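You operate a simulated robot arm through the tools that you are given. There is no shell and no other tool. Be economical: measure what you need, move in short steps, check, and stop when the job is done.

The job below is to be done with a simulated robot arm. You get a single attempt, and the scene is never put back.

Task
Put the red-rimmed cup in the sink bowl. Then open the spares door, fetch the jar marked "spare" from the top of the check bench and stand it on the top shelf of the spares cabinet, then shut the door. Then put one of the filters from the top of the check bench on the wall shelf over the check bench. Then open the packing bench drawer, put the green wipe from the inside of the packing bench drawer on the shelf under the dosing bench and shut the drawer again. Then open the white drawer, take the paper pad on the base film deck top and put it away in the inside of the white drawer, then shut the drawer. Then open the wipes door, take the yellow insert from the base film deck top and leave it on the bottom shelf of the wipes cabinet and shut the door again. Then switch the base air switch off. Then press the reset button two times. Then put the green brush from the top of the fitting bench on the yellow card there. Keep to this order. Set down upright: red-rimmed cup, jar, filter.

The check looks at the end state, three seconds after you hand in, the way a careful person would. Anything else that was tipped, shoved, dropped, spilled or broken makes it a failure.

Robot
A 7-joint arm with a fingered hand on a trunk, on a base that drives. Base frame: it is fixed to the floor where the robot stands at the start and does not move with it; the origin is under the middle of the robot, x ahead of it, y to its left, z up; the surface under the hand at the start is at about z = 860. Readings come in mm, degrees, newtons and seconds.
With the tool pointing down near the work surface it reaches from about 420 to 880 mm from the robot's upright axis, wherever it stands. Its first joint turns from -143.0 to 143.0 degrees. Places, roughly: base air switch [-2800, 1900, 900]; bottom shelf of the wipes cabinet [-4100, 2100, 300]; filter (6x6x12 cm) [500, -1300, 900]; green brush (6x6x8 cm) [-5800, -4200, 900]; green wipe (11x7x2 cm) [500, 1800, 700]; inside of the white drawer [700, -800, 700]; jar [1000, 0, 1000]; packing bench drawer [500, 1800, 700]; paper pad (8x7x2 cm) [-3000, 2900, 900]; red-rimmed cup [750, -250, 1000]; reset button [-2800, -2200, 900]; shelf under the dosing bench [-2900, 4200, 300]; sink bowl inside [700, -2700, 700]; spares door [-2800, 2100, 400]; top shelf of the spares cabinet [-3100, 2100, 400]; wall shelf over the check bench (140x20 cm) [940, -420, 1320]; white drawer [600, -800, 700]; wipes door [-4300, 2100, 1000]; yellow card [-6000, -4250, 750]; yellow insert (6x5x2 cm) [-3000, 2800, 900]. Payload 3 kg.
Tool frame: the origin (TCP) lies between the finger pads and is the grasp point; the fingertips stand 26 mm ahead of it; z points along the fingers, y is the line along which they close. Largest opening 148 mm; the body of the gripper starts 73 mm behind the TCP. The gripper is a hand of 3 fingers: y runs from the thumb to the fingers, the wrist lies at [0, 0, -229] in the tool frame.
Orientation is told as [roll, pitch, yaw] about the base's x, y, z axes, in that order, counted from this pose: with the fingers straight down and closing along the base's y, the tool's x points along the base's -x, its y along +y and its z along -z.

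Tools
- The arm moves only by the tool arm_command. Its argument "motion" is a list of rows, each a list of 6 numbers: the shift along the tool's x, y, z in cm, then the turn, a rotation vector about the tool's x, y, z in degrees. In form: [[dx, dy, dz, rx, ry, rz], ...]. A call has 1 to 8 rows; each row is the pose to reach, as a shift and turn from the pose commanded when the call began, along the tool's axes at that moment. Rows are played at 5 a second. More than 50 mm and 8.6 degrees between two rows, and nothing of the call is played. A pose out of reach is approached as far as the arm can. The call stops where the force on the tool passes 40 N (or 10 N more than at its start, if that is more) or the arm is blocked; 0.2 s more then pass. In this call time passes only in rows, and 0.2 s behind the last. It gives the time, the measured TCP pose, the force on the tool (base axes), the opening and the grip force at its end, in the units of the frame above (readings bear some noise), with the torque about the TCP (base axes, N m) and any sound that the robot's microphone picked up, and new pictures: "views" is both (left out), scene, wrist or none.
- Cameras (640 x 400 px; columns grow to the right, rows downward): "scene" is now at [146.6, -16.9, 1775.8]; the picture's right is [-0.28, -0.96, -0.00], its down [-0.83, 0.24, -0.51] and it looks along [0.49, -0.14, -0.86] (base axes); focal length 256 px, centre (320, 200). "wrist" rides on the gripper at [68, -39, -90] in the tool frame; the picture's right is [0.50, 0.87, 0.00], its down [-0.66, 0.38, -0.65] and it looks along [-0.57, 0.33, 0.76] (tool axes); focal length 222 px, centre (320, 200). There is no depth. A picture from a camera that has moved, and an enlarged one, comes with that camera's place and axes in the base frame and with its lens.
- lift_body(by): slides the trunk up (or, below 0, down) by that many mm; the arm and the scene camera ride with it, the base frame stays. It gives what a move gives, with no picture.
- roll_base(legs): drives the robot by 1 to 6 legs, each [ahead, left, turn to the left] in mm, mm and degrees, along the robot's own axes; the way and the turn of a leg run together, so that a leg with both is an arc; at most 1500 mm and 180 degrees a leg. The arm and the cameras ride along, it lands a little off, and it stops where it bumps. It gives what a move gives, and a new picture of the scene camera.
- move_fingers(finger1, finger2, thumb_bend): sets how far each is bent, from 0 (flat) to 1 (curled in); at 0.3 the hand is open as for a grip, at 0.7 the pads meet at the TCP. One left out holds its place. A second passes; each finger stops where it meets its share of the squeeze, and holds until it gets a number again. It is the only way to open and close the hand. It gives what a move gives, with no picture; readings hold the bend of each and the force on the fingers (four entries, about 0 where the hand has none), thumb and palm.
- aim_head(pan, tilt): turns the head with the scene camera to pan (to the left, within 86 degrees either way) and tilt (down, from -29 to 69), counted from straight ahead of the robot. It gives what a move gives, and a new picture of the scene camera.
- inspect(camera, box): a new picture of the part [left, top, right, bottom] of that camera's present view, enlarged. It takes no simulated time.
- sign_off(): hands the job in; it is judged then, once.

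Go step by step. Nothing tells you exact positions but the pictures and the camera data: compare them with the known pose of the tool, close in by small moves and look again before you grip or let go. The budget is 567 turns and 360 pictures, counting those below and the enlarged ones. Unless the task says otherwise, let go and move clear before handing in, and close with one line.

The tools are called after "Request:" as a command line: name --pt "numbers of a row" for each row, then --argument value for the rest, lists and objects as JSON in quotes. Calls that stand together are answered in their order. arm_command: Moves the arm, as the interface text tells. Its arguments: {"type":"object","properties":{"motion":{"type":"array","items":{"type":"array","items":{"type":"number"}}},"views":{"type":"string","enum":["both","scene","wrist","none"]}},"required":["motion"]} The other tools are called the same way: lift_body (by) slides the trunk up or down; move_fingers (finger1, finger2, thumb_bend) moves the fingers one by one; roll_base (legs) drives the base; aim_head (pan, tilt) turns the head that bears the scene camera; inspect (camera, box) takes an enlarged picture of a part of a camera's view; sign_off () hands the job in.

At the start:

```text
time_s: 0.0
tool_pos: [720.0, -547.0, 999.3]
orientation: [0.0, 0.0, 0.1]
ft_force: [0.3, -0.5, 0.7]
wrist_torque: [-0.01, -0.02, 0.01]
opening: 148.0
grip_force: 0.0
shape: jaw
bend: [0.3, 0.3, 0.3]
finger forces: [0.0, 0.0, 0.1, 0.0, 0.0, 0.0]
trunk travel left (down, up): [-725.0, 165.0]
robot x, y, heading: [1.0, 0.4, 0.1]
head pan, tilt: [-16.2, 59.4]
```

scene: 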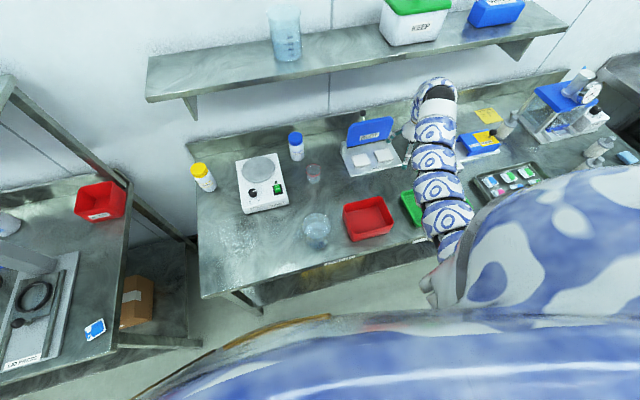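
wrist: 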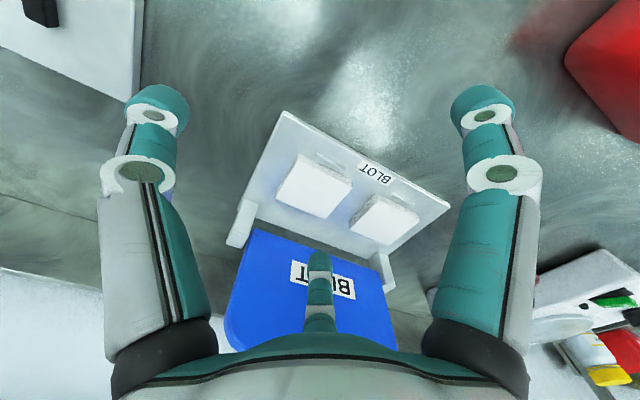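

I see the check bench ahead with a shelf, a white scale, jars and a small cup. I'll enlarge the region to identify the cup and the jars.

Request:
inspect --camera "scene" --box '[180, 100, 420, 250]'

Request:
inspect --camera "scene" --box '[400, 60, 640, 210]'

```text
2.67 times, centred on (300, 175) of scene
camera zoom: at [146.6, -16.9, 1775.8], right [-0.28, -0.96, 0.0], down [-0.83, 0.24, -0.51], along [0.49, -0.14, -0.86], focal length 684 px, centre (373, 267)
```

zoom: 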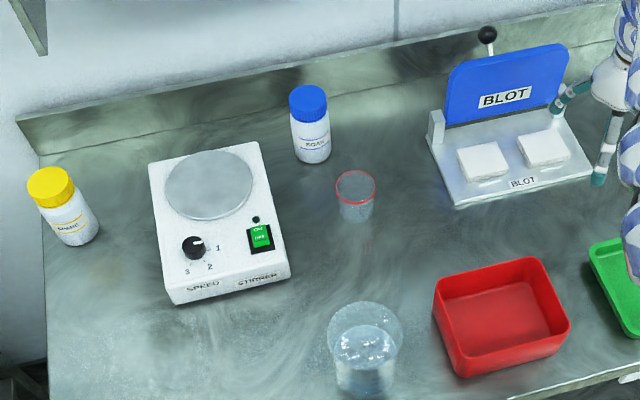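

```text
2.67 times, centred on (520, 135) of scene
camera zoom: at [146.6, -16.9, 1775.8], right [-0.28, -0.96, 0.0], down [-0.83, 0.24, -0.51], along [0.49, -0.14, -0.86], focal length 684 px, centre (-213, 373)
```

zoom: 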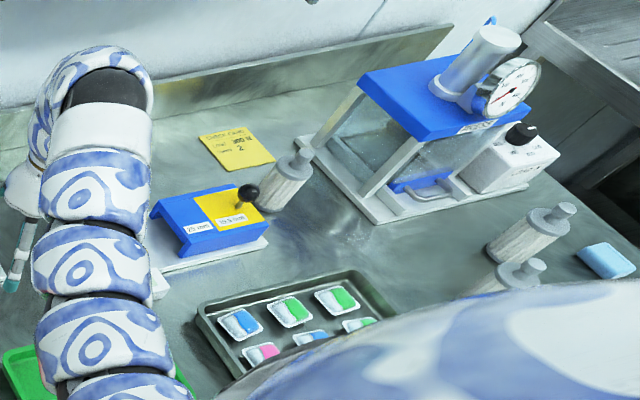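

The cup with the red rim is near (790,-170). I read the two jars' labels.

Request:
inspect --camera "scene" --box '[185, 155, 225, 195]'

Request:
inspect --camera "scene" --box '[280, 125, 340, 190]'

Request:
aim_head --pan -70 --tilt 30

```text
10.00 times, centred on (205, 175) of scene
camera zoom: at [146.6, -16.9, 1775.8], right [-0.28, -0.96, 0.0], down [-0.83, 0.24, -0.51], along [0.49, -0.14, -0.86], focal length 2564 px, centre (1470, 450)
```

zoom: 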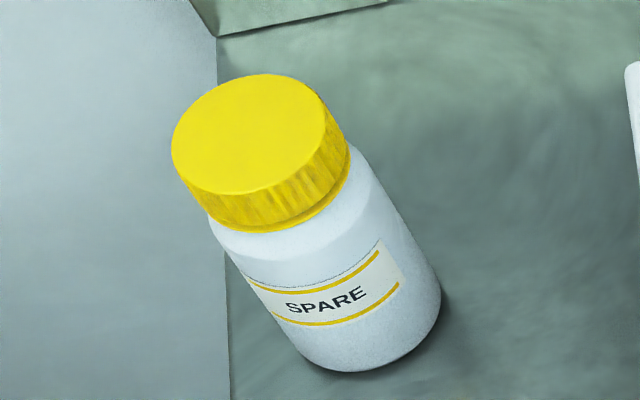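

```text
6.15 times, centred on (310, 158) of scene
camera zoom: at [146.6, -16.9, 1775.8], right [-0.28, -0.96, 0.0], down [-0.83, 0.24, -0.51], along [0.49, -0.14, -0.86], focal length 1578 px, centre (382, 462)
```

zoom: 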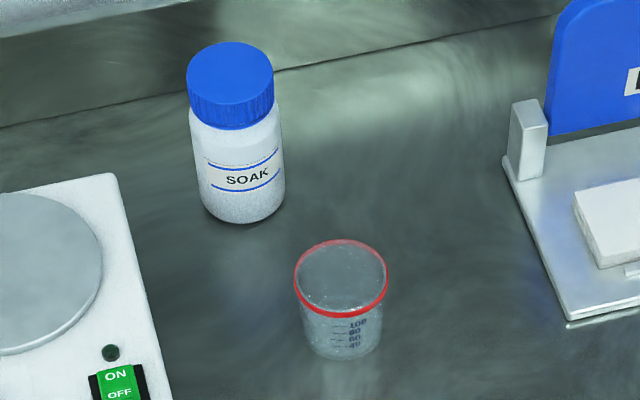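

```text
time_s: 1.2
tool_pos: [719.8, -547.0, 998.3]
orientation: [0.1, 0.0, 0.0]
ft_force: [0.1, -0.5, 0.3]
wrist_torque: [0.01, 0.02, -0.06]
opening: 148.0
grip_force: 0.0
shape: jaw
bend: [0.3, 0.3, 0.3]
finger forces: [0.0, 0.0, 0.0, 0.1, 0.0, 0.1]
trunk travel left (down, up): [-725.0, 165.0]
robot x, y, heading: [-1.6, -0.6, -0.2]
head pan, tilt: [-70.0, 30.0]
camera scene: at [112.9, -83.1, 1817.1], right [-0.94, -0.34, 0.0], down [-0.17, 0.47, -0.87], along [0.3, -0.81, -0.5], focal length 256 px, centre (320, 200)
```

scene: 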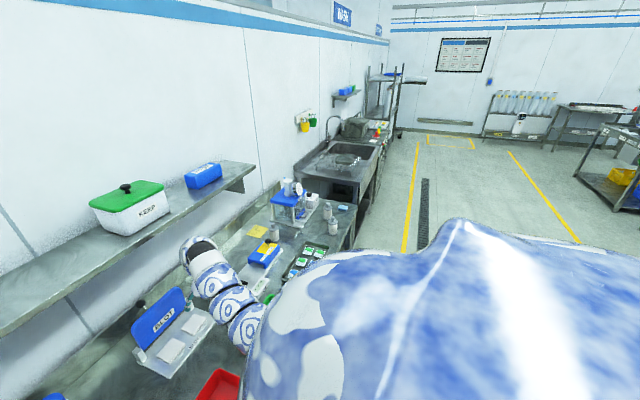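

The jar marked "SPARE" has the yellow lid, and the cup stands at about (777,-168) with its rim at about z 925. I raise the hand and bring it over the cup.

Request:
arm_command --pt "0 0 -5 0 0 0" --pt "0 3 -9 0 0 0" --pt "0 7.5 -9 0 0 0" --pt "-1 12 -9 0 0 0" --pt "-2 16.5 -9 0 0 0" --pt "-3 21 -9 0 0 0" --pt "-4 25.5 -9 0 0 0" --pt "-5 30 -9 0 0 0" --views "none"

Request:
arm_command --pt "-0.3 4 0 0 0 0" --pt "-0.7 7.9 0 0 0 0" --pt "-0.7 7.9 3 0 0 0" --views "wrist"

Request:
aim_head --pan -10 --tilt 55

```text
time_s: 3.0
tool_pos: [804.2, -247.9, 1057.9]
orientation: [0.1, -0.1, 0.0]
ft_force: [0.6, 0.5, -0.3]
wrist_torque: [0.05, 0.01, -0.03]
opening: 147.9
grip_force: 0.1
shape: jaw
bend: [0.3, 0.3, 0.3]
finger forces: [0.0, 0.1, 0.0, 0.1, 0.0, 0.0]
out of reach, approached as far as the arm can: row 2, 3, 4, 5, 6, 7, 8
trunk travel left (down, up): [-725.0, 165.0]
robot x, y, heading: [2.3, -0.9, 0.1]
head pan, tilt: [-70.0, 30.0]
```

```text
time_s: 3.8
tool_pos: [812.6, -169.6, 1024.5]
orientation: [0.1, 0.0, 0.2]
ft_force: [-0.8, -0.7, -0.2]
wrist_torque: [0.08, -0.03, 0.0]
opening: 148.1
grip_force: 0.0
shape: jaw
bend: [0.3, 0.3, 0.3]
finger forces: [0.0, 0.0, 0.0, 0.0, 0.0, 0.0]
trunk travel left (down, up): [-725.0, 165.0]
robot x, y, heading: [0.2, -2.0, -0.1]
head pan, tilt: [-70.0, 30.0]
camera wrist: at [744.9, -207.3, 1114.6], right [-0.5, 0.86, 0.0], down [0.65, 0.38, 0.66], along [0.57, 0.33, -0.76], focal length 222 px, centre (320, 200)
```

wrist: 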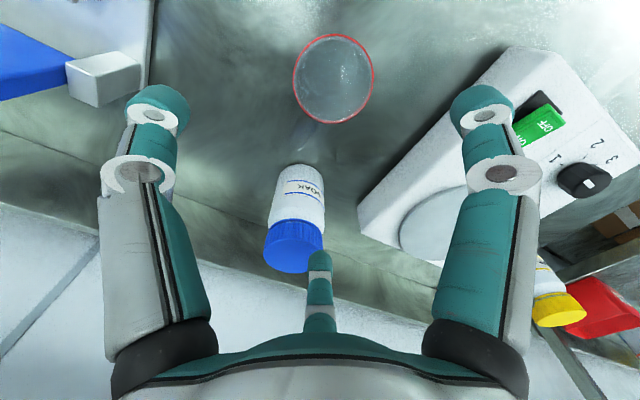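

```text
time_s: 5.1
tool_pos: [812.8, -169.0, 1025.3]
orientation: [0.1, 0.0, 0.0]
ft_force: [-0.3, 0.4, -0.3]
wrist_torque: [0.0, -0.02, 0.02]
opening: 148.0
grip_force: 0.0
shape: jaw
bend: [0.3, 0.3, 0.3]
finger forces: [0.1, 0.0, 0.0, 0.0, 0.0, 0.0]
trunk travel left (down, up): [-725.0, 165.0]
robot x, y, heading: [2.0, -1.2, -0.1]
head pan, tilt: [-10.0, 55.0]
camera scene: at [152.9, -10.6, 1781.2], right [-0.17, -0.98, 0.0], down [-0.81, 0.14, -0.57], along [0.56, -0.1, -0.82], focal length 256 px, centre (320, 200)
```

scene: 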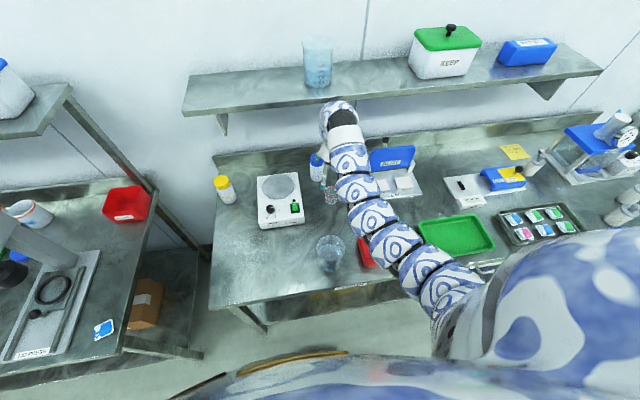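

Wrist view puts the cup rim at about (776,-176). I align over it and lower part way.

Request:
arm_command --pt "3.7 -0.6 0 0 0 0" --pt "3.7 -0.6 4 0 0 0" --pt "3.7 -0.6 7 0 0 0" --views "wrist"

```text
time_s: 5.9
tool_pos: [774.0, -177.4, 956.0]
orientation: [0.1, -0.1, 0.1]
ft_force: [0.2, 0.4, 0.3]
wrist_torque: [0.0, 0.0, -0.02]
opening: 148.0
grip_force: 0.1
shape: jaw
bend: [0.3, 0.3, 0.3]
finger forces: [0.0, 0.0, 0.0, 0.1, 0.0, 0.0]
out of reach, approached as far as the arm can: row 1
trunk travel left (down, up): [-725.0, 165.0]
robot x, y, heading: [-0.1, 1.5, -0.1]
head pan, tilt: [-10.0, 55.0]
camera wrist: at [707.3, -216.3, 1045.8], right [-0.5, 0.87, 0.0], down [0.65, 0.38, 0.65], along [0.57, 0.33, -0.76], focal length 222 px, centre (320, 200)
```

wrist: 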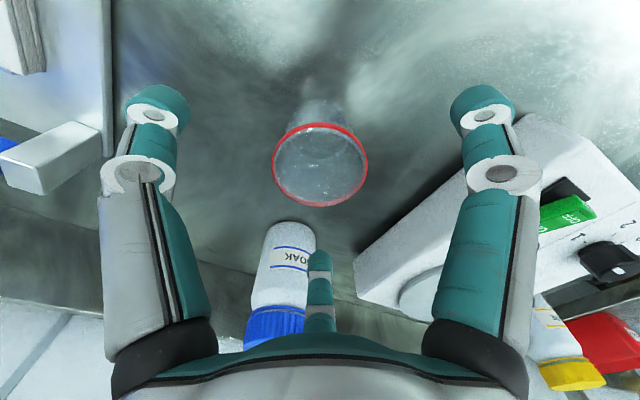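

The cup is centred under the hand. I lower to grasp height.

Request:
arm_command --pt "0 0 3 0 0 0" --pt "0 0 5.8 0 0 0" --views "wrist"

Request:
move_fingers --finger1 0.55 --finger2 0.55 --thumb_bend 0.55

```text
time_s: 6.5
tool_pos: [775.0, -177.6, 899.2]
orientation: [0.0, -0.1, 0.0]
ft_force: [0.3, 0.6, -0.1]
wrist_torque: [-0.01, 0.06, 0.01]
opening: 147.8
grip_force: 0.1
shape: jaw
bend: [0.3, 0.3, 0.3]
finger forces: [0.0, 0.1, 0.0, 0.0, 0.0, 0.1]
trunk travel left (down, up): [-725.0, 165.0]
robot x, y, heading: [-0.5, -1.1, 0.1]
head pan, tilt: [-10.0, 55.0]
camera wrist: at [707.6, -215.6, 988.8], right [-0.5, 0.87, 0.0], down [0.65, 0.38, 0.65], along [0.57, 0.33, -0.76], focal length 222 px, centre (320, 200)
```

wrist: 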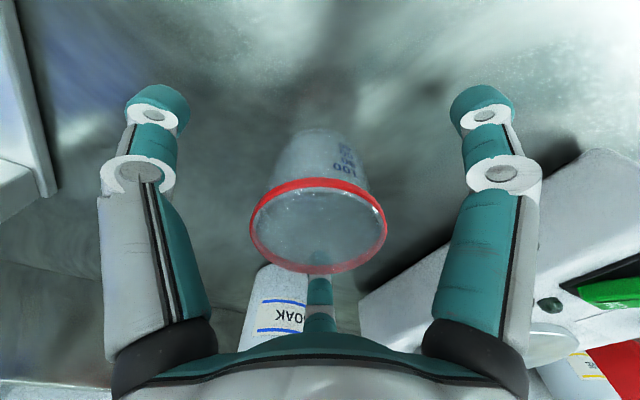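

```text
time_s: 7.5
tool_pos: [774.3, -176.3, 899.2]
orientation: [0.0, 0.0, 0.1]
ft_force: [-0.3, -0.3, -0.4]
wrist_torque: [0.01, 0.01, 0.0]
opening: 46.2
grip_force: 0.1
shape: fingers
bend: [0.55, 0.55, 0.55]
finger forces: [0.0, 0.1, 0.0, 0.0, 0.1, 0.0]
trunk travel left (down, up): [-725.0, 165.0]
robot x, y, heading: [0.1, -2.3, -0.0]
head pan, tilt: [-10.0, 55.0]
```

No contact yet at opening 46; close further.

Request:
move_fingers --finger1 0.7 --finger2 0.7 --thumb_bend 0.7

Request:
arm_command --pt "0 0 0 0 0 0" --views "wrist"

```text
time_s: 8.5
tool_pos: [774.4, -176.2, 898.8]
orientation: [0.0, 0.0, 0.0]
ft_force: [-0.1, 0.1, -0.4]
wrist_torque: [-0.02, 0.03, 0.0]
opening: 40.6
grip_force: 18.1
shape: fingers
bend: [0.55, 0.55, 0.61]
finger forces: [10.5, 11.4, 0.0, 0.0, 13.7, 0.0]
trunk travel left (down, up): [-725.0, 165.0]
robot x, y, heading: [1.7, -1.1, 0.2]
head pan, tilt: [-10.0, 55.0]
```

```text
time_s: 8.9
tool_pos: [774.9, -175.9, 899.7]
orientation: [0.1, 0.0, 0.0]
ft_force: [-0.5, 0.2, 0.0]
wrist_torque: [0.02, 0.01, -0.02]
opening: 40.5
grip_force: 17.7
shape: fingers
bend: [0.55, 0.55, 0.61]
finger forces: [10.6, 11.4, 0.0, 0.0, 13.8, 0.1]
trunk travel left (down, up): [-725.0, 165.0]
robot x, y, heading: [0.9, -1.6, 0.2]
head pan, tilt: [-10.0, 55.0]
camera wrist: at [707.4, -215.7, 988.9], right [-0.5, 0.87, 0.0], down [0.66, 0.38, 0.65], along [0.57, 0.33, -0.76], focal length 222 px, centre (320, 200)
```

wrist: 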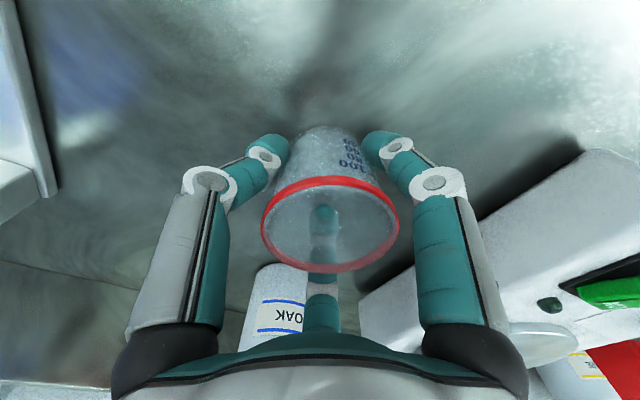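

The cup is gripped by all three fingers. I lift it and check.

Request:
arm_command --pt "0 0 -4 0 0 0" --pt "0 0 -8 0 0 0" --pt "1 0 -12 0 0 0" --views "wrist"

Request:
aim_head --pan -86 --tilt 25

Request:
aim_head --pan 86 --tilt 25

```text
time_s: 9.7
tool_pos: [774.9, -192.0, 1014.6]
orientation: [0.1, 0.2, 0.0]
ft_force: [-0.5, 0.2, -0.1]
wrist_torque: [-0.02, -0.03, 0.01]
opening: 40.4
grip_force: 17.4
shape: fingers
bend: [0.55, 0.55, 0.61]
finger forces: [10.3, 11.3, 0.0, 0.0, 13.6, 0.0]
out of reach, approached as far as the arm can: row 3
trunk travel left (down, up): [-725.0, 165.0]
robot x, y, heading: [-0.3, 6.1, -0.0]
head pan, tilt: [-10.0, 55.0]
camera wrist: at [709.1, -232.1, 1104.0], right [-0.5, 0.87, 0.0], down [0.66, 0.38, 0.65], along [0.56, 0.33, -0.76], focal length 222 px, centre (320, 200)
```

wrist: 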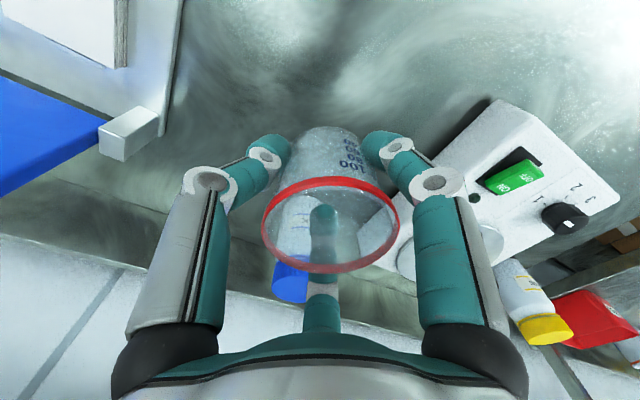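

```text
time_s: 11.2
tool_pos: [776.1, -191.9, 1013.9]
orientation: [0.1, 0.1, 0.0]
ft_force: [0.3, -0.5, -0.1]
wrist_torque: [0.0, 0.01, -0.02]
opening: 40.4
grip_force: 17.5
shape: fingers
bend: [0.55, 0.55, 0.61]
finger forces: [10.3, 11.4, 0.1, 0.0, 13.7, 0.1]
trunk travel left (down, up): [-725.0, 165.0]
robot x, y, heading: [2.5, 1.2, -0.1]
head pan, tilt: [-85.9, 25.0]
camera scene: at [88.5, -90.0, 1825.1], right [-1.0, -0.07, 0.0], down [-0.03, 0.42, -0.91], along [0.06, -0.9, -0.42], focal length 256 px, centre (320, 200)
```

scene: 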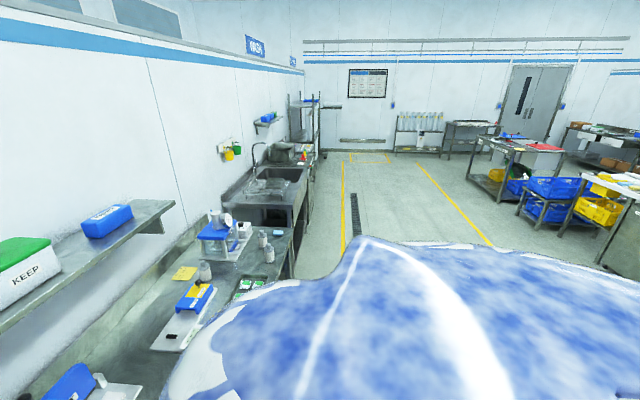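

```text
time_s: 13.8
tool_pos: [776.0, -191.9, 1013.5]
orientation: [0.0, 0.2, 0.0]
ft_force: [0.8, 0.0, 0.0]
wrist_torque: [-0.02, 0.02, -0.01]
opening: 40.2
grip_force: 17.2
shape: fingers
bend: [0.55, 0.55, 0.61]
finger forces: [10.4, 11.4, 0.0, 0.0, 13.7, 0.0]
trunk travel left (down, up): [-725.0, 165.0]
robot x, y, heading: [1.7, -2.0, 0.4]
head pan, tilt: [85.9, 25.0]
camera scene: at [88.5, 93.9, 1825.2], right [1.0, -0.07, 0.0], down [-0.03, -0.42, -0.91], along [0.06, 0.9, -0.42], focal length 256 px, centre (320, 200)
```

scene: 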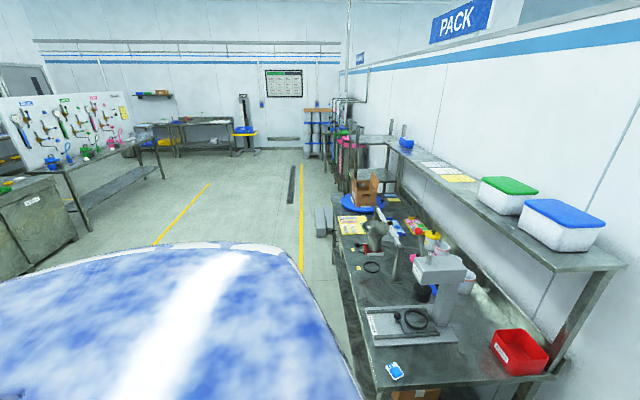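

The cup is held securely. I back off the bench and drive right towards the sink.

Request:
roll_base --legs '[[-500, 0, 0], [0, -1200, 0], [0, -1100, 0]]'

Request:
aim_head --pan -25 --tilt 35

```text
time_s: 27.6
tool_pos: [242.0, -2516.9, 1013.6]
orientation: [0.1, 0.1, -1.7]
ft_force: [0.4, -0.5, -0.3]
wrist_torque: [0.01, -0.04, 0.01]
opening: 40.1
grip_force: 17.8
shape: fingers
bend: [0.55, 0.55, 0.61]
finger forces: [10.3, 11.5, 0.0, 0.0, 13.7, 0.0]
trunk travel left (down, up): [-725.0, 165.0]
robot x, y, heading: [-526.2, -2300.1, -1.6]
head pan, tilt: [85.9, 25.0]
camera scene: at [-438.1, -2210.4, 1825.2], right [0.99, -0.1, 0.0], down [-0.04, -0.42, -0.91], along [0.09, 0.9, -0.42], focal length 256 px, centre (320, 200)
```

scene: 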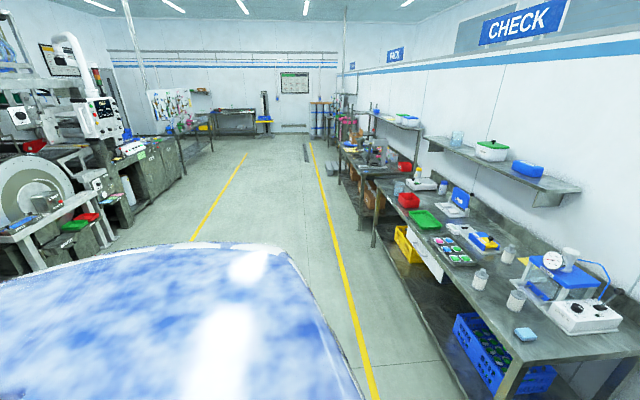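

```text
time_s: 29.5
tool_pos: [241.4, -2517.0, 1013.8]
orientation: [0.1, 0.0, -1.7]
ft_force: [-0.1, 0.1, -0.1]
wrist_torque: [-0.01, -0.04, 0.02]
opening: 40.3
grip_force: 17.5
shape: fingers
bend: [0.55, 0.55, 0.61]
finger forces: [10.4, 11.5, 0.0, 0.0, 13.5, 0.0]
trunk travel left (down, up): [-725.0, 165.0]
robot x, y, heading: [-528.3, -2300.5, -1.5]
head pan, tilt: [-25.0, 35.0]
camera scene: at [-368.8, -2341.3, 1809.4], right [-0.45, -0.89, 0.0], down [-0.51, 0.26, -0.82], along [0.73, -0.37, -0.57], focal length 256 px, centre (320, 200)
```

scene: 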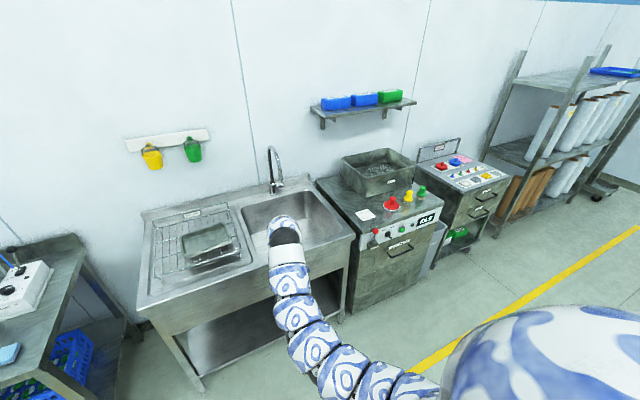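

I'm facing the sink with its bowl about x 510–960, y -2490..-2940. I drive so the hand is above the near-middle of the bowl.

Request:
roll_base --legs '[[0, -170, 1.5], [410, 0, 0]]'

Request:
arm_command --pt "0 0 0 0 0 0" --views "wrist"

```text
time_s: 33.1
tool_pos: [647.2, -2665.4, 1013.7]
orientation: [0.1, 0.2, 0.0]
ft_force: [0.7, 0.0, -0.5]
wrist_torque: [-0.02, 0.03, 0.03]
opening: 40.1
grip_force: 17.8
shape: fingers
bend: [0.55, 0.55, 0.61]
finger forces: [10.3, 11.6, 0.1, 0.0, 13.6, 0.1]
trunk travel left (down, up): [-725.0, 165.0]
robot x, y, heading: [-129.5, -2473.6, -0.2]
head pan, tilt: [-25.0, 35.0]
camera scene: at [33.1, -2507.6, 1809.3], right [-0.42, -0.91, 0.0], down [-0.52, 0.24, -0.82], along [0.74, -0.35, -0.57], focal length 256 px, centre (320, 200)
```

scene: 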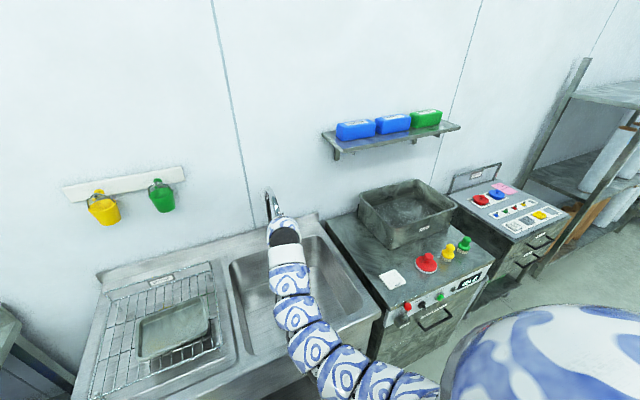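

```text
time_s: 33.5
tool_pos: [647.3, -2664.3, 1013.7]
orientation: [0.0, 0.2, 0.0]
ft_force: [-0.3, 0.0, -0.5]
wrist_torque: [0.02, -0.01, 0.03]
opening: 40.0
grip_force: 17.7
shape: fingers
bend: [0.55, 0.55, 0.61]
finger forces: [10.3, 11.5, 0.0, 0.0, 13.7, 0.0]
trunk travel left (down, up): [-725.0, 165.0]
robot x, y, heading: [-129.7, -2470.1, -0.0]
head pan, tilt: [-25.0, 35.0]
camera wrist: at [579.6, -2704.3, 1103.6], right [-0.5, 0.87, 0.0], down [0.66, 0.38, 0.65], along [0.56, 0.33, -0.76], focal length 222 px, centre (320, 200)
```

wrist: 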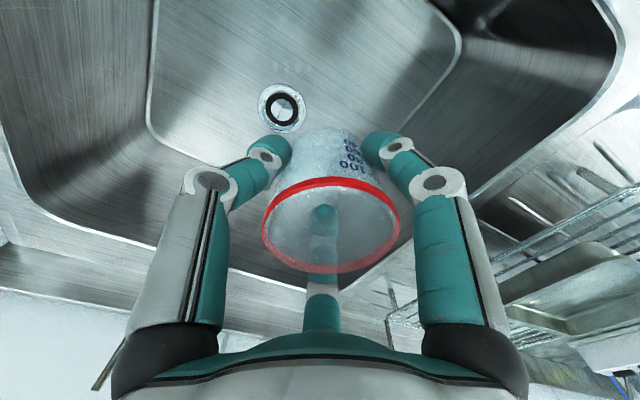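

The drain lies at about (730,-2694); my spot at (647,-2665) is over the flat floor of the bowl. I lower the trunk.

Request:
lift_body --by -200

Request:
arm_command --pt "0 0 0 0 0 0" --views "both"

```text
time_s: 35.6
tool_pos: [647.2, -2665.0, 812.9]
orientation: [0.0, 0.1, 0.0]
ft_force: [0.0, -0.8, -0.6]
wrist_torque: [0.01, 0.02, -0.01]
opening: 40.2
grip_force: 18.0
shape: fingers
bend: [0.55, 0.55, 0.61]
finger forces: [10.3, 11.6, 0.1, 0.0, 13.5, 0.0]
trunk travel left (down, up): [-525.0, 365.0]
robot x, y, heading: [-132.3, -2470.1, -0.1]
head pan, tilt: [-25.0, 35.0]
```

```text
time_s: 36.0
tool_pos: [645.1, -2665.7, 814.9]
orientation: [0.1, 0.2, -0.1]
ft_force: [-0.1, 0.0, -0.3]
wrist_torque: [0.02, -0.01, -0.01]
opening: 40.2
grip_force: 17.3
shape: fingers
bend: [0.55, 0.55, 0.61]
finger forces: [10.3, 11.5, 0.1, 0.1, 13.6, 0.0]
trunk travel left (down, up): [-525.0, 365.0]
robot x, y, heading: [-126.8, -2470.4, 0.0]
head pan, tilt: [-25.0, 35.0]
camera scene: at [32.1, -2507.5, 1609.4], right [-0.42, -0.91, 0.0], down [-0.52, 0.24, -0.82], along [0.74, -0.35, -0.57], focal length 256 px, centre (320, 200)
camera wrist: at [579.3, -2704.3, 903.7], right [-0.5, 0.87, 0.0], down [0.66, 0.38, 0.65], along [0.56, 0.33, -0.76], focal length 222 px, centre (320, 200)
```

scene: 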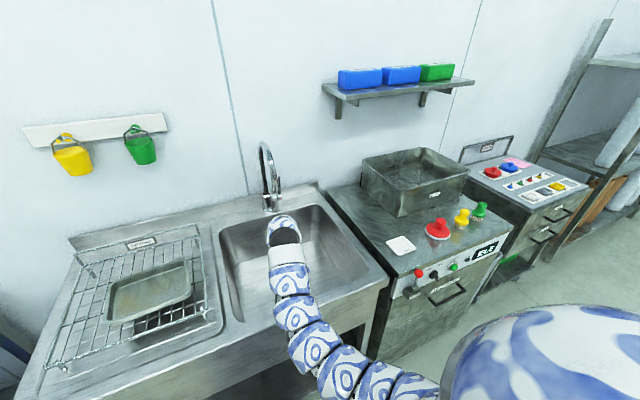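
wrist: 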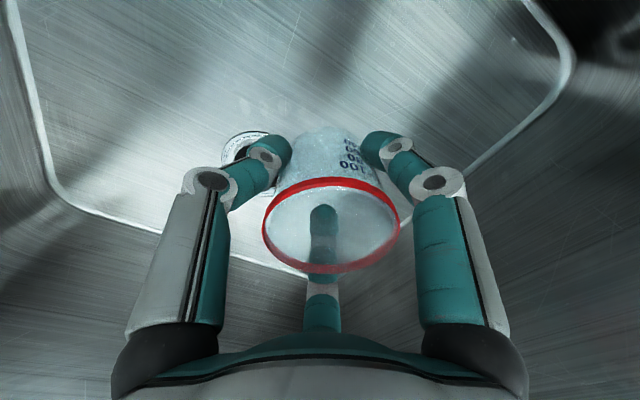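

The bowl floor is near z 640. I lower another 100 mm by the trunk, then creep down with the arm.

Request:
lift_body --by -95

Request:
arm_command --pt "0 0 0.5 0 0 0" --pt "0 0 1 0 0 0" --views "wrist"

```text
time_s: 37.3
tool_pos: [645.8, -2664.7, 719.5]
orientation: [0.1, 0.1, -0.1]
ft_force: [0.4, -0.1, -0.4]
wrist_torque: [-0.02, 0.02, -0.01]
opening: 40.4
grip_force: 17.6
shape: fingers
bend: [0.55, 0.55, 0.61]
finger forces: [10.3, 11.4, 0.0, 0.1, 13.6, 0.0]
trunk travel left (down, up): [-430.0, 460.0]
robot x, y, heading: [-127.7, -2470.8, -0.3]
head pan, tilt: [-25.0, 35.0]
```

```text
time_s: 37.9
tool_pos: [646.5, -2665.3, 711.5]
orientation: [0.0, -0.1, -0.1]
ft_force: [-0.2, -3.5, 26.7]
wrist_torque: [-0.03, -0.07, -0.05]
opening: 39.0
grip_force: 19.8
shape: fingers
bend: [0.55, 0.55, 0.63]
finger forces: [11.0, 12.3, 0.1, 0.0, 16.4, 0.0]
trunk travel left (down, up): [-430.0, 460.0]
robot x, y, heading: [-132.3, -2473.6, -0.2]
head pan, tilt: [-25.0, 35.0]
camera wrist: at [578.9, -2704.8, 801.7], right [-0.5, 0.87, 0.0], down [0.65, 0.38, 0.66], along [0.57, 0.33, -0.76], focal length 222 px, centre (320, 200)
```

wrist: 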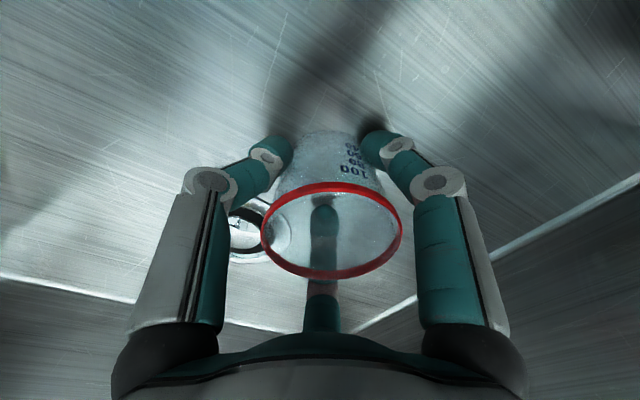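

The cup touches the bowl floor (27 N). I ease up slightly and open the hand.

Request:
arm_command --pt "0 0 -0.25 0 0 0" --views "none"

Request:
move_fingers --finger1 0.3 --finger2 0.3 --thumb_bend 0.3

Request:
arm_command --pt "0 0 -4 0 0 0" --pt "0 0 -8 0 0 0" --views "wrist"

```text
time_s: 38.3
tool_pos: [647.4, -2665.1, 713.0]
orientation: [0.0, 0.1, -0.1]
ft_force: [3.0, -4.1, 17.9]
wrist_torque: [-0.04, -0.13, -0.05]
opening: 38.9
grip_force: 18.8
shape: fingers
bend: [0.56, 0.55, 0.63]
finger forces: [9.4, 12.4, 0.1, 0.1, 16.1, 0.1]
trunk travel left (down, up): [-430.0, 460.0]
robot x, y, heading: [-128.5, -2474.5, 0.1]
head pan, tilt: [-25.0, 35.0]
```

```text
time_s: 39.3
tool_pos: [647.1, -2665.8, 711.4]
orientation: [0.0, 0.1, -0.2]
ft_force: [0.9, -1.5, -0.5]
wrist_torque: [-0.01, 0.02, -0.02]
opening: 126.6
grip_force: 0.1
shape: fingers
bend: [0.3, 0.3, 0.3]
finger forces: [0.0, 0.0, 0.1, 0.1, 0.0, 0.0]
trunk travel left (down, up): [-430.0, 460.0]
robot x, y, heading: [-128.9, -2474.0, 0.0]
head pan, tilt: [-25.0, 35.0]
```

```text
time_s: 39.9
tool_pos: [677.8, -2673.5, 761.9]
orientation: [-0.1, 0.0, 0.0]
ft_force: [0.7, 0.6, 0.1]
wrist_torque: [-0.04, 0.0, 0.02]
opening: 126.9
grip_force: 0.1
shape: fingers
bend: [0.3, 0.3, 0.3]
finger forces: [0.0, 0.1, 0.0, 0.1, 0.0, 0.1]
out of reach, approached as far as the arm can: row 1, 2
trunk travel left (down, up): [-430.0, 460.0]
robot x, y, heading: [-130.4, -2472.2, -0.0]
head pan, tilt: [-25.0, 35.0]
camera wrist: at [610.4, -2712.1, 852.0], right [-0.5, 0.87, 0.0], down [0.66, 0.38, 0.65], along [0.57, 0.33, -0.76], focal length 222 px, centre (320, 200)
```

wrist: 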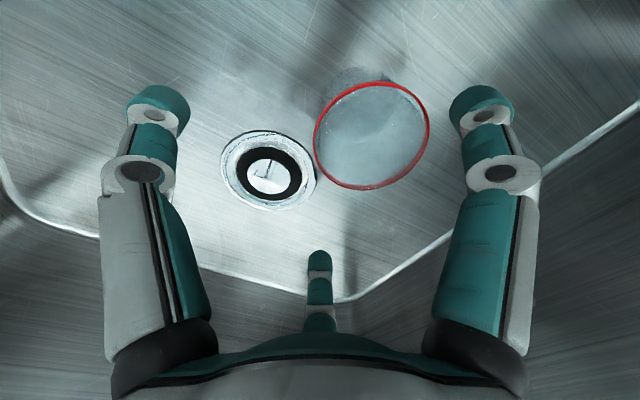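

The cup stands upright in the bowl. I raise the trunk out and check with the scene camera.

Request:
lift_body --by 295

Request:
arm_command --pt "0 0 0 0 0 0" --views "wrist"

```text
time_s: 42.9
tool_pos: [677.8, -2673.8, 1056.2]
orientation: [0.0, 0.1, -0.2]
ft_force: [-0.2, -0.4, -0.1]
wrist_torque: [-0.01, 0.0, 0.0]
opening: 126.9
grip_force: 0.0
shape: fingers
bend: [0.3, 0.3, 0.3]
finger forces: [0.0, 0.0, 0.0, 0.0, 0.0, 0.1]
trunk travel left (down, up): [-725.0, 165.0]
robot x, y, heading: [-126.9, -2472.8, -0.0]
head pan, tilt: [-25.0, 35.0]
```

```text
time_s: 43.3
tool_pos: [677.3, -2674.3, 1055.8]
orientation: [0.0, 0.1, -0.2]
ft_force: [0.0, 0.1, 0.0]
wrist_torque: [0.01, 0.03, -0.01]
opening: 126.7
grip_force: 0.1
shape: fingers
bend: [0.3, 0.3, 0.3]
finger forces: [0.0, 0.0, 0.1, 0.0, 0.1, 0.1]
trunk travel left (down, up): [-725.0, 165.0]
robot x, y, heading: [-131.8, -2471.9, -0.0]
head pan, tilt: [-25.0, 35.0]
camera wrist: at [610.0, -2712.5, 1146.4], right [-0.5, 0.87, 0.0], down [0.66, 0.38, 0.65], along [0.57, 0.33, -0.76], focal length 222 px, centre (320, 200)
```

wrist: 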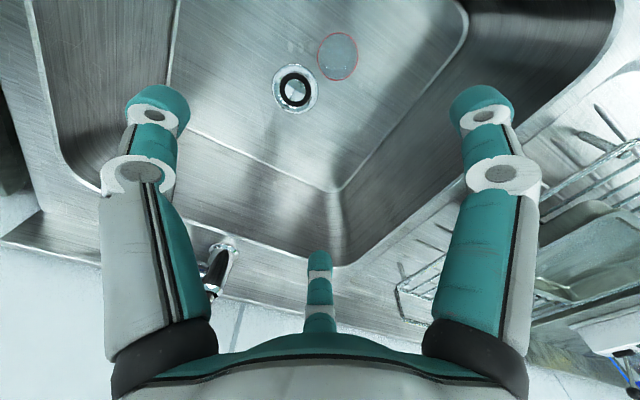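

The cup is done. Next is the spares door near (-2800, 2100, 400). I back off and turn to see the layout behind me.

Request:
roll_base --legs '[[-450, 0, 0], [0, 1000, 0], [0, 1300, 0], [0, 0, 170]]'

Request:
aim_head --pan -10 --tilt 20

```text
time_s: 63.7
tool_pos: [-1262.8, 216.7, 1057.0]
orientation: [-0.1, 0.1, 165.1]
ft_force: [0.3, 0.0, 0.8]
wrist_torque: [0.02, 0.03, -0.01]
opening: 126.9
grip_force: 0.1
shape: fingers
bend: [0.3, 0.3, 0.3]
finger forces: [0.0, 0.0, 0.1, 0.0, 0.2, 0.0]
trunk travel left (down, up): [-725.0, 165.0]
robot x, y, heading: [-536.8, -181.6, 165.3]
head pan, tilt: [-25.0, 35.0]
camera scene: at [-677.7, -106.3, 1809.4], right [0.64, 0.77, 0.0], down [0.44, -0.37, -0.82], along [-0.63, 0.53, -0.57], focal length 256 px, centre (320, 200)
```

scene: 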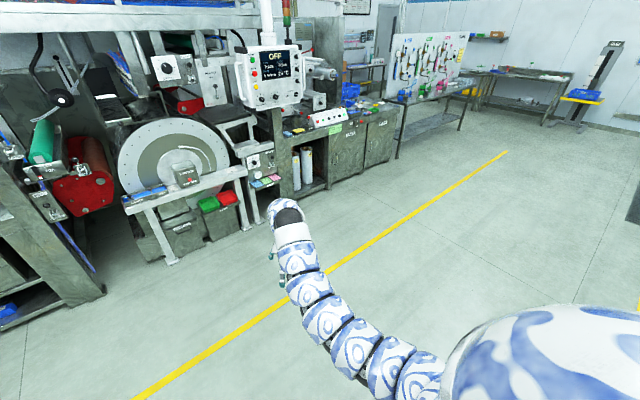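

```text
time_s: 64.5
tool_pos: [-1263.5, 216.1, 1055.7]
orientation: [0.0, 0.1, 165.0]
ft_force: [0.1, -0.2, 0.2]
wrist_torque: [-0.02, -0.01, -0.02]
opening: 126.4
grip_force: 0.1
shape: fingers
bend: [0.3, 0.3, 0.3]
finger forces: [0.0, 0.1, 0.0, 0.0, 0.0, 0.1]
trunk travel left (down, up): [-725.0, 165.0]
robot x, y, heading: [-531.3, -187.0, 165.1]
head pan, tilt: [-10.0, 20.0]
camera scene: at [-694.5, -123.4, 1833.2], right [0.42, 0.91, 0.0], down [0.31, -0.14, -0.94], along [-0.85, 0.4, -0.34], focal length 256 px, centre (320, 200)
```

scene: 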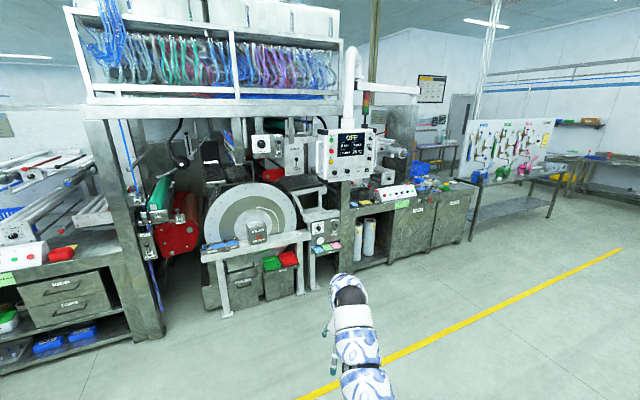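

Request:
inspect --camera "scene" --box '[310, 150, 500, 280]'

```text
3.08 times, centred on (405, 215) of scene
camera zoom: at [-694.5, -123.4, 1833.2], right [0.42, 0.91, 0.0], down [0.31, -0.14, -0.94], along [-0.85, 0.4, -0.34], focal length 789 px, centre (58, 154)
```

zoom: 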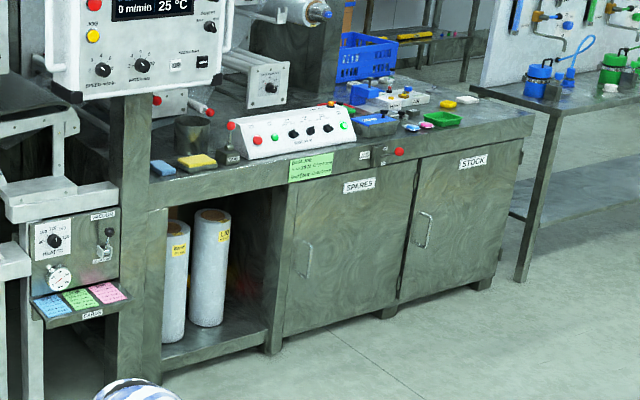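

The SPARES door faces +x with its handle on its left (low-y) side near (-2800,1960,370), hinged on the right. I drive to stand in front of it.

Request:
roll_base --legs '[[0, 0, 15], [0, -1050, 0], [0, -1050, 0], [900, 0, 0]]'

Request:
aim_head --pan 0 --tilt 35

```text
time_s: 80.1
tool_pos: [-2297.5, 2023.2, 1056.2]
orientation: [0.0, 0.1, -177.1]
ft_force: [-0.5, -0.6, 1.3]
wrist_torque: [-0.02, -0.02, -0.06]
opening: 126.6
grip_force: 0.0
shape: fingers
bend: [0.3, 0.3, 0.3]
finger forces: [0.0, 0.1, 0.0, 0.1, 0.0, 0.0]
trunk travel left (down, up): [-725.0, 165.0]
robot x, y, heading: [-1482.3, 1867.2, -177.1]
head pan, tilt: [-10.0, 20.0]
camera scene: at [-1652.6, 1874.3, 1833.2], right [0.12, 0.99, 0.0], down [0.34, -0.04, -0.94], along [-0.93, 0.12, -0.34], focal length 256 px, centre (320, 200)
```

scene: 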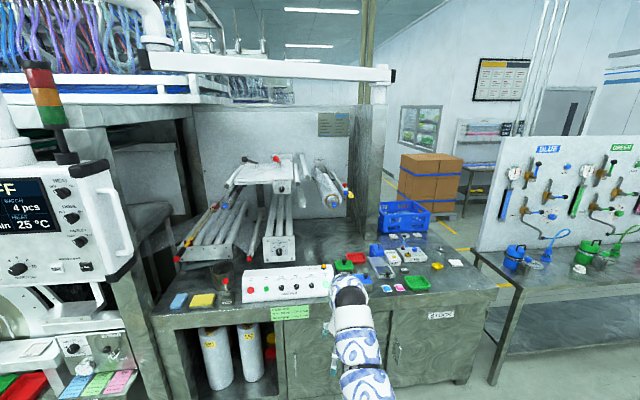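

```text
time_s: 80.9
tool_pos: [-2297.9, 2024.4, 1056.5]
orientation: [0.0, 0.2, -177.1]
ft_force: [0.6, 0.5, 0.3]
wrist_torque: [-0.01, 0.02, 0.02]
opening: 127.0
grip_force: 0.1
shape: fingers
bend: [0.3, 0.3, 0.3]
finger forces: [0.0, 0.1, 0.1, 0.1, 0.0, 0.0]
trunk travel left (down, up): [-725.0, 165.0]
robot x, y, heading: [-1481.1, 1865.3, -177.2]
head pan, tilt: [0.0, 35.0]
camera scene: at [-1647.8, 1858.4, 1809.4], right [-0.05, 1.0, 0.0], down [0.57, 0.03, -0.82], along [-0.82, -0.04, -0.57], focal length 256 px, centre (320, 200)
```

scene: 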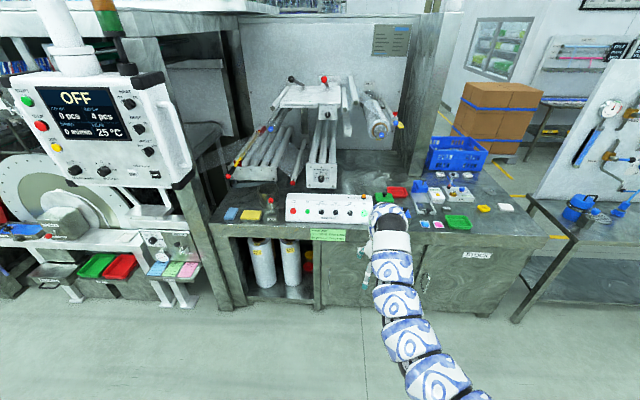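

I turn the hand to point forward and lower the trunk to handle height.

Request:
arm_command --pt "0 0 0 0 -8.5 0" --pt "0 0 0 0 -17 0" --pt "0 0 0 0 -25.5 0" --pt "0 0 0 0 -34 0" --pt "0 0 0 0 -42.5 0" --pt "0 0 0 0 -51 0" --pt "0 0 0 0 -59.5 0" --pt "0 0 0 0 -68 0" --views "none"

Request:
arm_command --pt "0 0 0 0 -7 0" --pt "0 0 0 0 -14 0" --pt "0 0 0 0 -22 0" --views "none"

Request:
lift_body --by -600

Request:
aim_head --pan 0 --tilt 30

```text
time_s: 82.7
tool_pos: [-2387.4, 1992.5, 963.2]
orientation: [0.6, -68.2, -177.9]
ft_force: [3.6, -1.6, -4.3]
wrist_torque: [0.02, 0.48, -0.18]
opening: 127.2
grip_force: 0.0
shape: fingers
bend: [0.3, 0.3, 0.3]
finger forces: [0.0, 0.0, 0.0, 0.1, 0.0, 0.1]
out of reach, approached as far as the arm can: row 1, 2, 3, 4, 5, 6, 7, 8
trunk travel left (down, up): [-725.0, 165.0]
robot x, y, heading: [-1487.3, 1865.1, -177.2]
head pan, tilt: [0.0, 35.0]
```

```text
time_s: 83.5
tool_pos: [-2381.6, 1970.8, 940.6]
orientation: [-70.9, -81.1, -103.2]
ft_force: [-0.1, 1.3, 2.6]
wrist_torque: [-0.04, -0.25, 0.1]
opening: 127.0
grip_force: 0.1
shape: fingers
bend: [0.3, 0.3, 0.3]
finger forces: [0.1, 0.0, 0.0, 0.1, 0.0, 0.1]
trunk travel left (down, up): [-725.0, 165.0]
robot x, y, heading: [-1481.3, 1865.7, -176.9]
head pan, tilt: [0.0, 35.0]
```

```text
refused: -600 is not a number from -400 to 400
```

```text
time_s: 84.1
tool_pos: [-2381.9, 1971.5, 939.2]
orientation: [-70.5, -80.8, -103.4]
ft_force: [0.6, 0.0, 1.2]
wrist_torque: [0.0, -0.01, -0.03]
opening: 126.7
grip_force: 0.0
shape: fingers
bend: [0.3, 0.3, 0.3]
finger forces: [0.0, 0.0, 0.0, 0.0, 0.0, 0.0]
trunk travel left (down, up): [-725.0, 165.0]
robot x, y, heading: [-1479.4, 1864.5, -177.2]
head pan, tilt: [0.0, 30.0]
camera scene: at [-1650.1, 1858.3, 1817.1], right [-0.05, 1.0, 0.0], down [0.5, 0.03, -0.87], along [-0.86, -0.04, -0.5], focal length 256 px, centre (320, 200)
```

scene: 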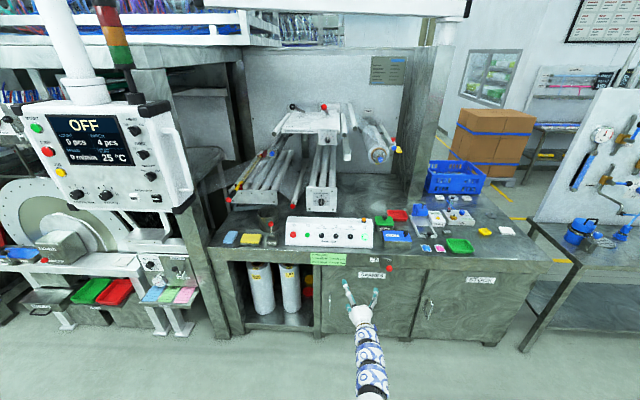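

The hand points roughly at the door. I straighten the heading and the tool, pull it in a bit and lower the trunk.

Request:
roll_base --legs '[[0, 0, -2.8]]'

Request:
arm_command --pt "0 0 -4 1.1 -0.9 2.9" --pt "0 0 -8 2.2 -1.8 5.8" --pt "0 0 -12 3.3 -2.6 8.8" --views "none"

Request:
lift_body --by -300

Request:
lift_body --by -250

Request:
aim_head --pan 0 --tilt 35

```text
time_s: 84.9
tool_pos: [-2376.7, 2030.3, 955.4]
orientation: [48.7, -89.9, 131.5]
ft_force: [0.6, 0.5, -0.2]
wrist_torque: [0.02, 0.02, 0.01]
opening: 126.9
grip_force: 0.2
shape: fingers
bend: [0.3, 0.3, 0.3]
finger forces: [0.0, 0.0, 0.1, 0.0, 0.0, 0.0]
trunk travel left (down, up): [-725.0, 165.0]
robot x, y, heading: [-1481.5, 1865.3, -179.7]
head pan, tilt: [0.0, 30.0]
camera scene: at [-1650.1, 1866.8, 1817.2], right [0.0, 1.0, 0.0], down [0.5, 0.0, -0.87], along [-0.87, 0.0, -0.5], focal length 256 px, centre (320, 200)
```

scene: 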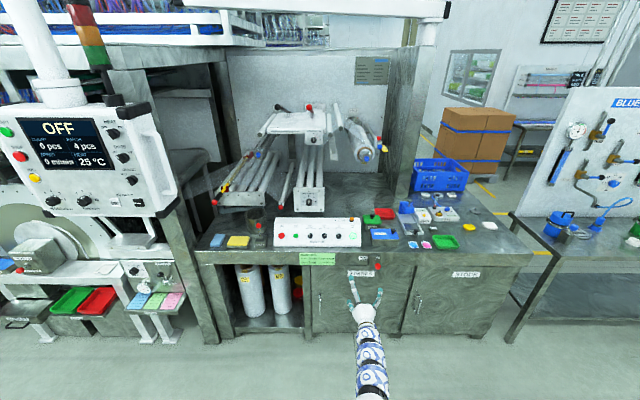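

```text
time_s: 85.7
tool_pos: [-2288.5, 2026.3, 940.6]
orientation: [107.7, -82.0, 69.7]
ft_force: [2.3, -2.7, -2.2]
wrist_torque: [-0.03, 0.14, -0.35]
opening: 126.9
grip_force: 0.1
shape: fingers
bend: [0.3, 0.3, 0.3]
finger forces: [0.1, 0.0, 0.0, 0.0, 0.0, 0.0]
out of reach, approached as far as the arm can: row 2, 3
trunk travel left (down, up): [-725.0, 165.0]
robot x, y, heading: [-1481.4, 1860.1, -179.9]
head pan, tilt: [0.0, 30.0]
```

```text
time_s: 88.7
tool_pos: [-2286.7, 2023.9, 638.1]
orientation: [104.8, -81.6, 72.4]
ft_force: [-0.8, -0.1, -0.1]
wrist_torque: [-0.01, 0.01, -0.02]
opening: 127.0
grip_force: 0.1
shape: fingers
bend: [0.3, 0.3, 0.3]
finger forces: [0.0, 0.0, 0.0, 0.0, 0.0, 0.0]
trunk travel left (down, up): [-425.0, 465.0]
robot x, y, heading: [-1482.9, 1866.8, -180.1]
head pan, tilt: [0.0, 30.0]
```

```text
time_s: 91.3
tool_pos: [-2287.1, 2025.3, 388.8]
orientation: [104.8, -81.6, 72.4]
ft_force: [-0.5, -0.7, -0.9]
wrist_torque: [0.0, 0.01, 0.0]
opening: 127.1
grip_force: 0.0
shape: fingers
bend: [0.3, 0.3, 0.3]
finger forces: [0.0, 0.1, 0.0, 0.0, 0.1, 0.0]
trunk travel left (down, up): [-175.0, 715.0]
robot x, y, heading: [-1483.2, 1863.1, -179.8]
head pan, tilt: [0.0, 30.0]
```

```text
time_s: 92.0
tool_pos: [-2287.4, 2024.3, 387.3]
orientation: [104.7, -81.7, 72.3]
ft_force: [0.0, 0.5, 0.3]
wrist_torque: [0.0, 0.01, 0.02]
opening: 127.2
grip_force: 0.1
shape: fingers
bend: [0.3, 0.3, 0.3]
finger forces: [0.0, 0.1, 0.1, 0.0, 0.1, 0.1]
trunk travel left (down, up): [-175.0, 715.0]
robot x, y, heading: [-1481.6, 1862.7, -180.0]
head pan, tilt: [0.0, 35.0]
camera scene: at [-1647.8, 1866.5, 1259.4], right [0.0, 1.0, 0.0], down [0.57, 0.0, -0.82], along [-0.82, 0.0, -0.57], focal length 256 px, centre (320, 200)
```

scene: 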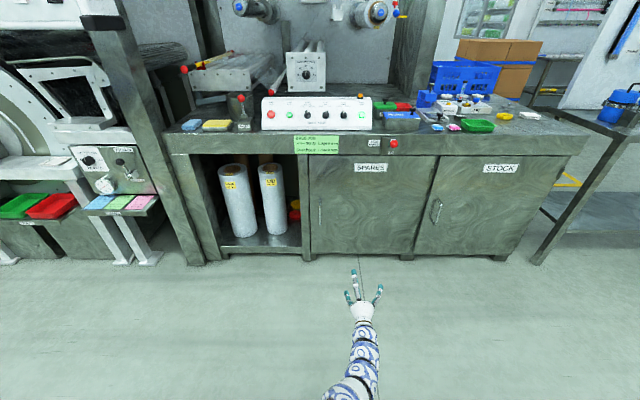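

Request:
inspect --camera "scene" --box '[270, 130, 470, 270]'

Request:
arm_command --pt "0 0 0 -1.5 1.2 -4" --pt "0 0 0 -3 2.5 -7.9" --pt "0 0 0 -3 2.5 -7.9" --views "wrist"

```text
2.86 times, centred on (370, 200) of scene
camera zoom: at [-1647.8, 1866.5, 1259.4], right [0.0, 1.0, 0.0], down [0.57, 0.0, -0.82], along [-0.82, 0.0, -0.57], focal length 732 px, centre (177, 200)
```

zoom: 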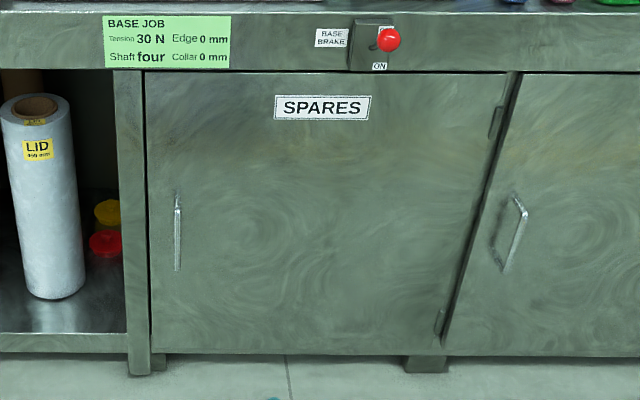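

```text
time_s: 92.8
tool_pos: [-2309.6, 2024.1, 405.7]
orientation: [43.8, -89.8, 136.4]
ft_force: [-0.3, 0.1, 0.9]
wrist_torque: [0.0, -0.02, -0.01]
opening: 127.0
grip_force: 0.1
shape: fingers
bend: [0.3, 0.3, 0.3]
finger forces: [0.0, 0.1, 0.0, 0.1, 0.0, 0.1]
out of reach, approached as far as the arm can: row 1, 2, 3
trunk travel left (down, up): [-175.0, 715.0]
robot x, y, heading: [-1480.0, 1864.9, -179.8]
head pan, tilt: [0.0, 35.0]
camera wrist: at [-2219.6, 2062.6, 337.4], right [0.0, -0.87, -0.5], down [0.65, -0.38, 0.66], along [-0.76, -0.33, 0.57], focal length 222 px, centre (320, 200)
```

wrist: 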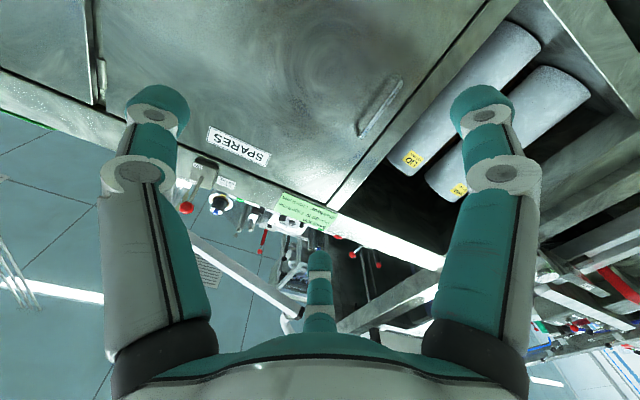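

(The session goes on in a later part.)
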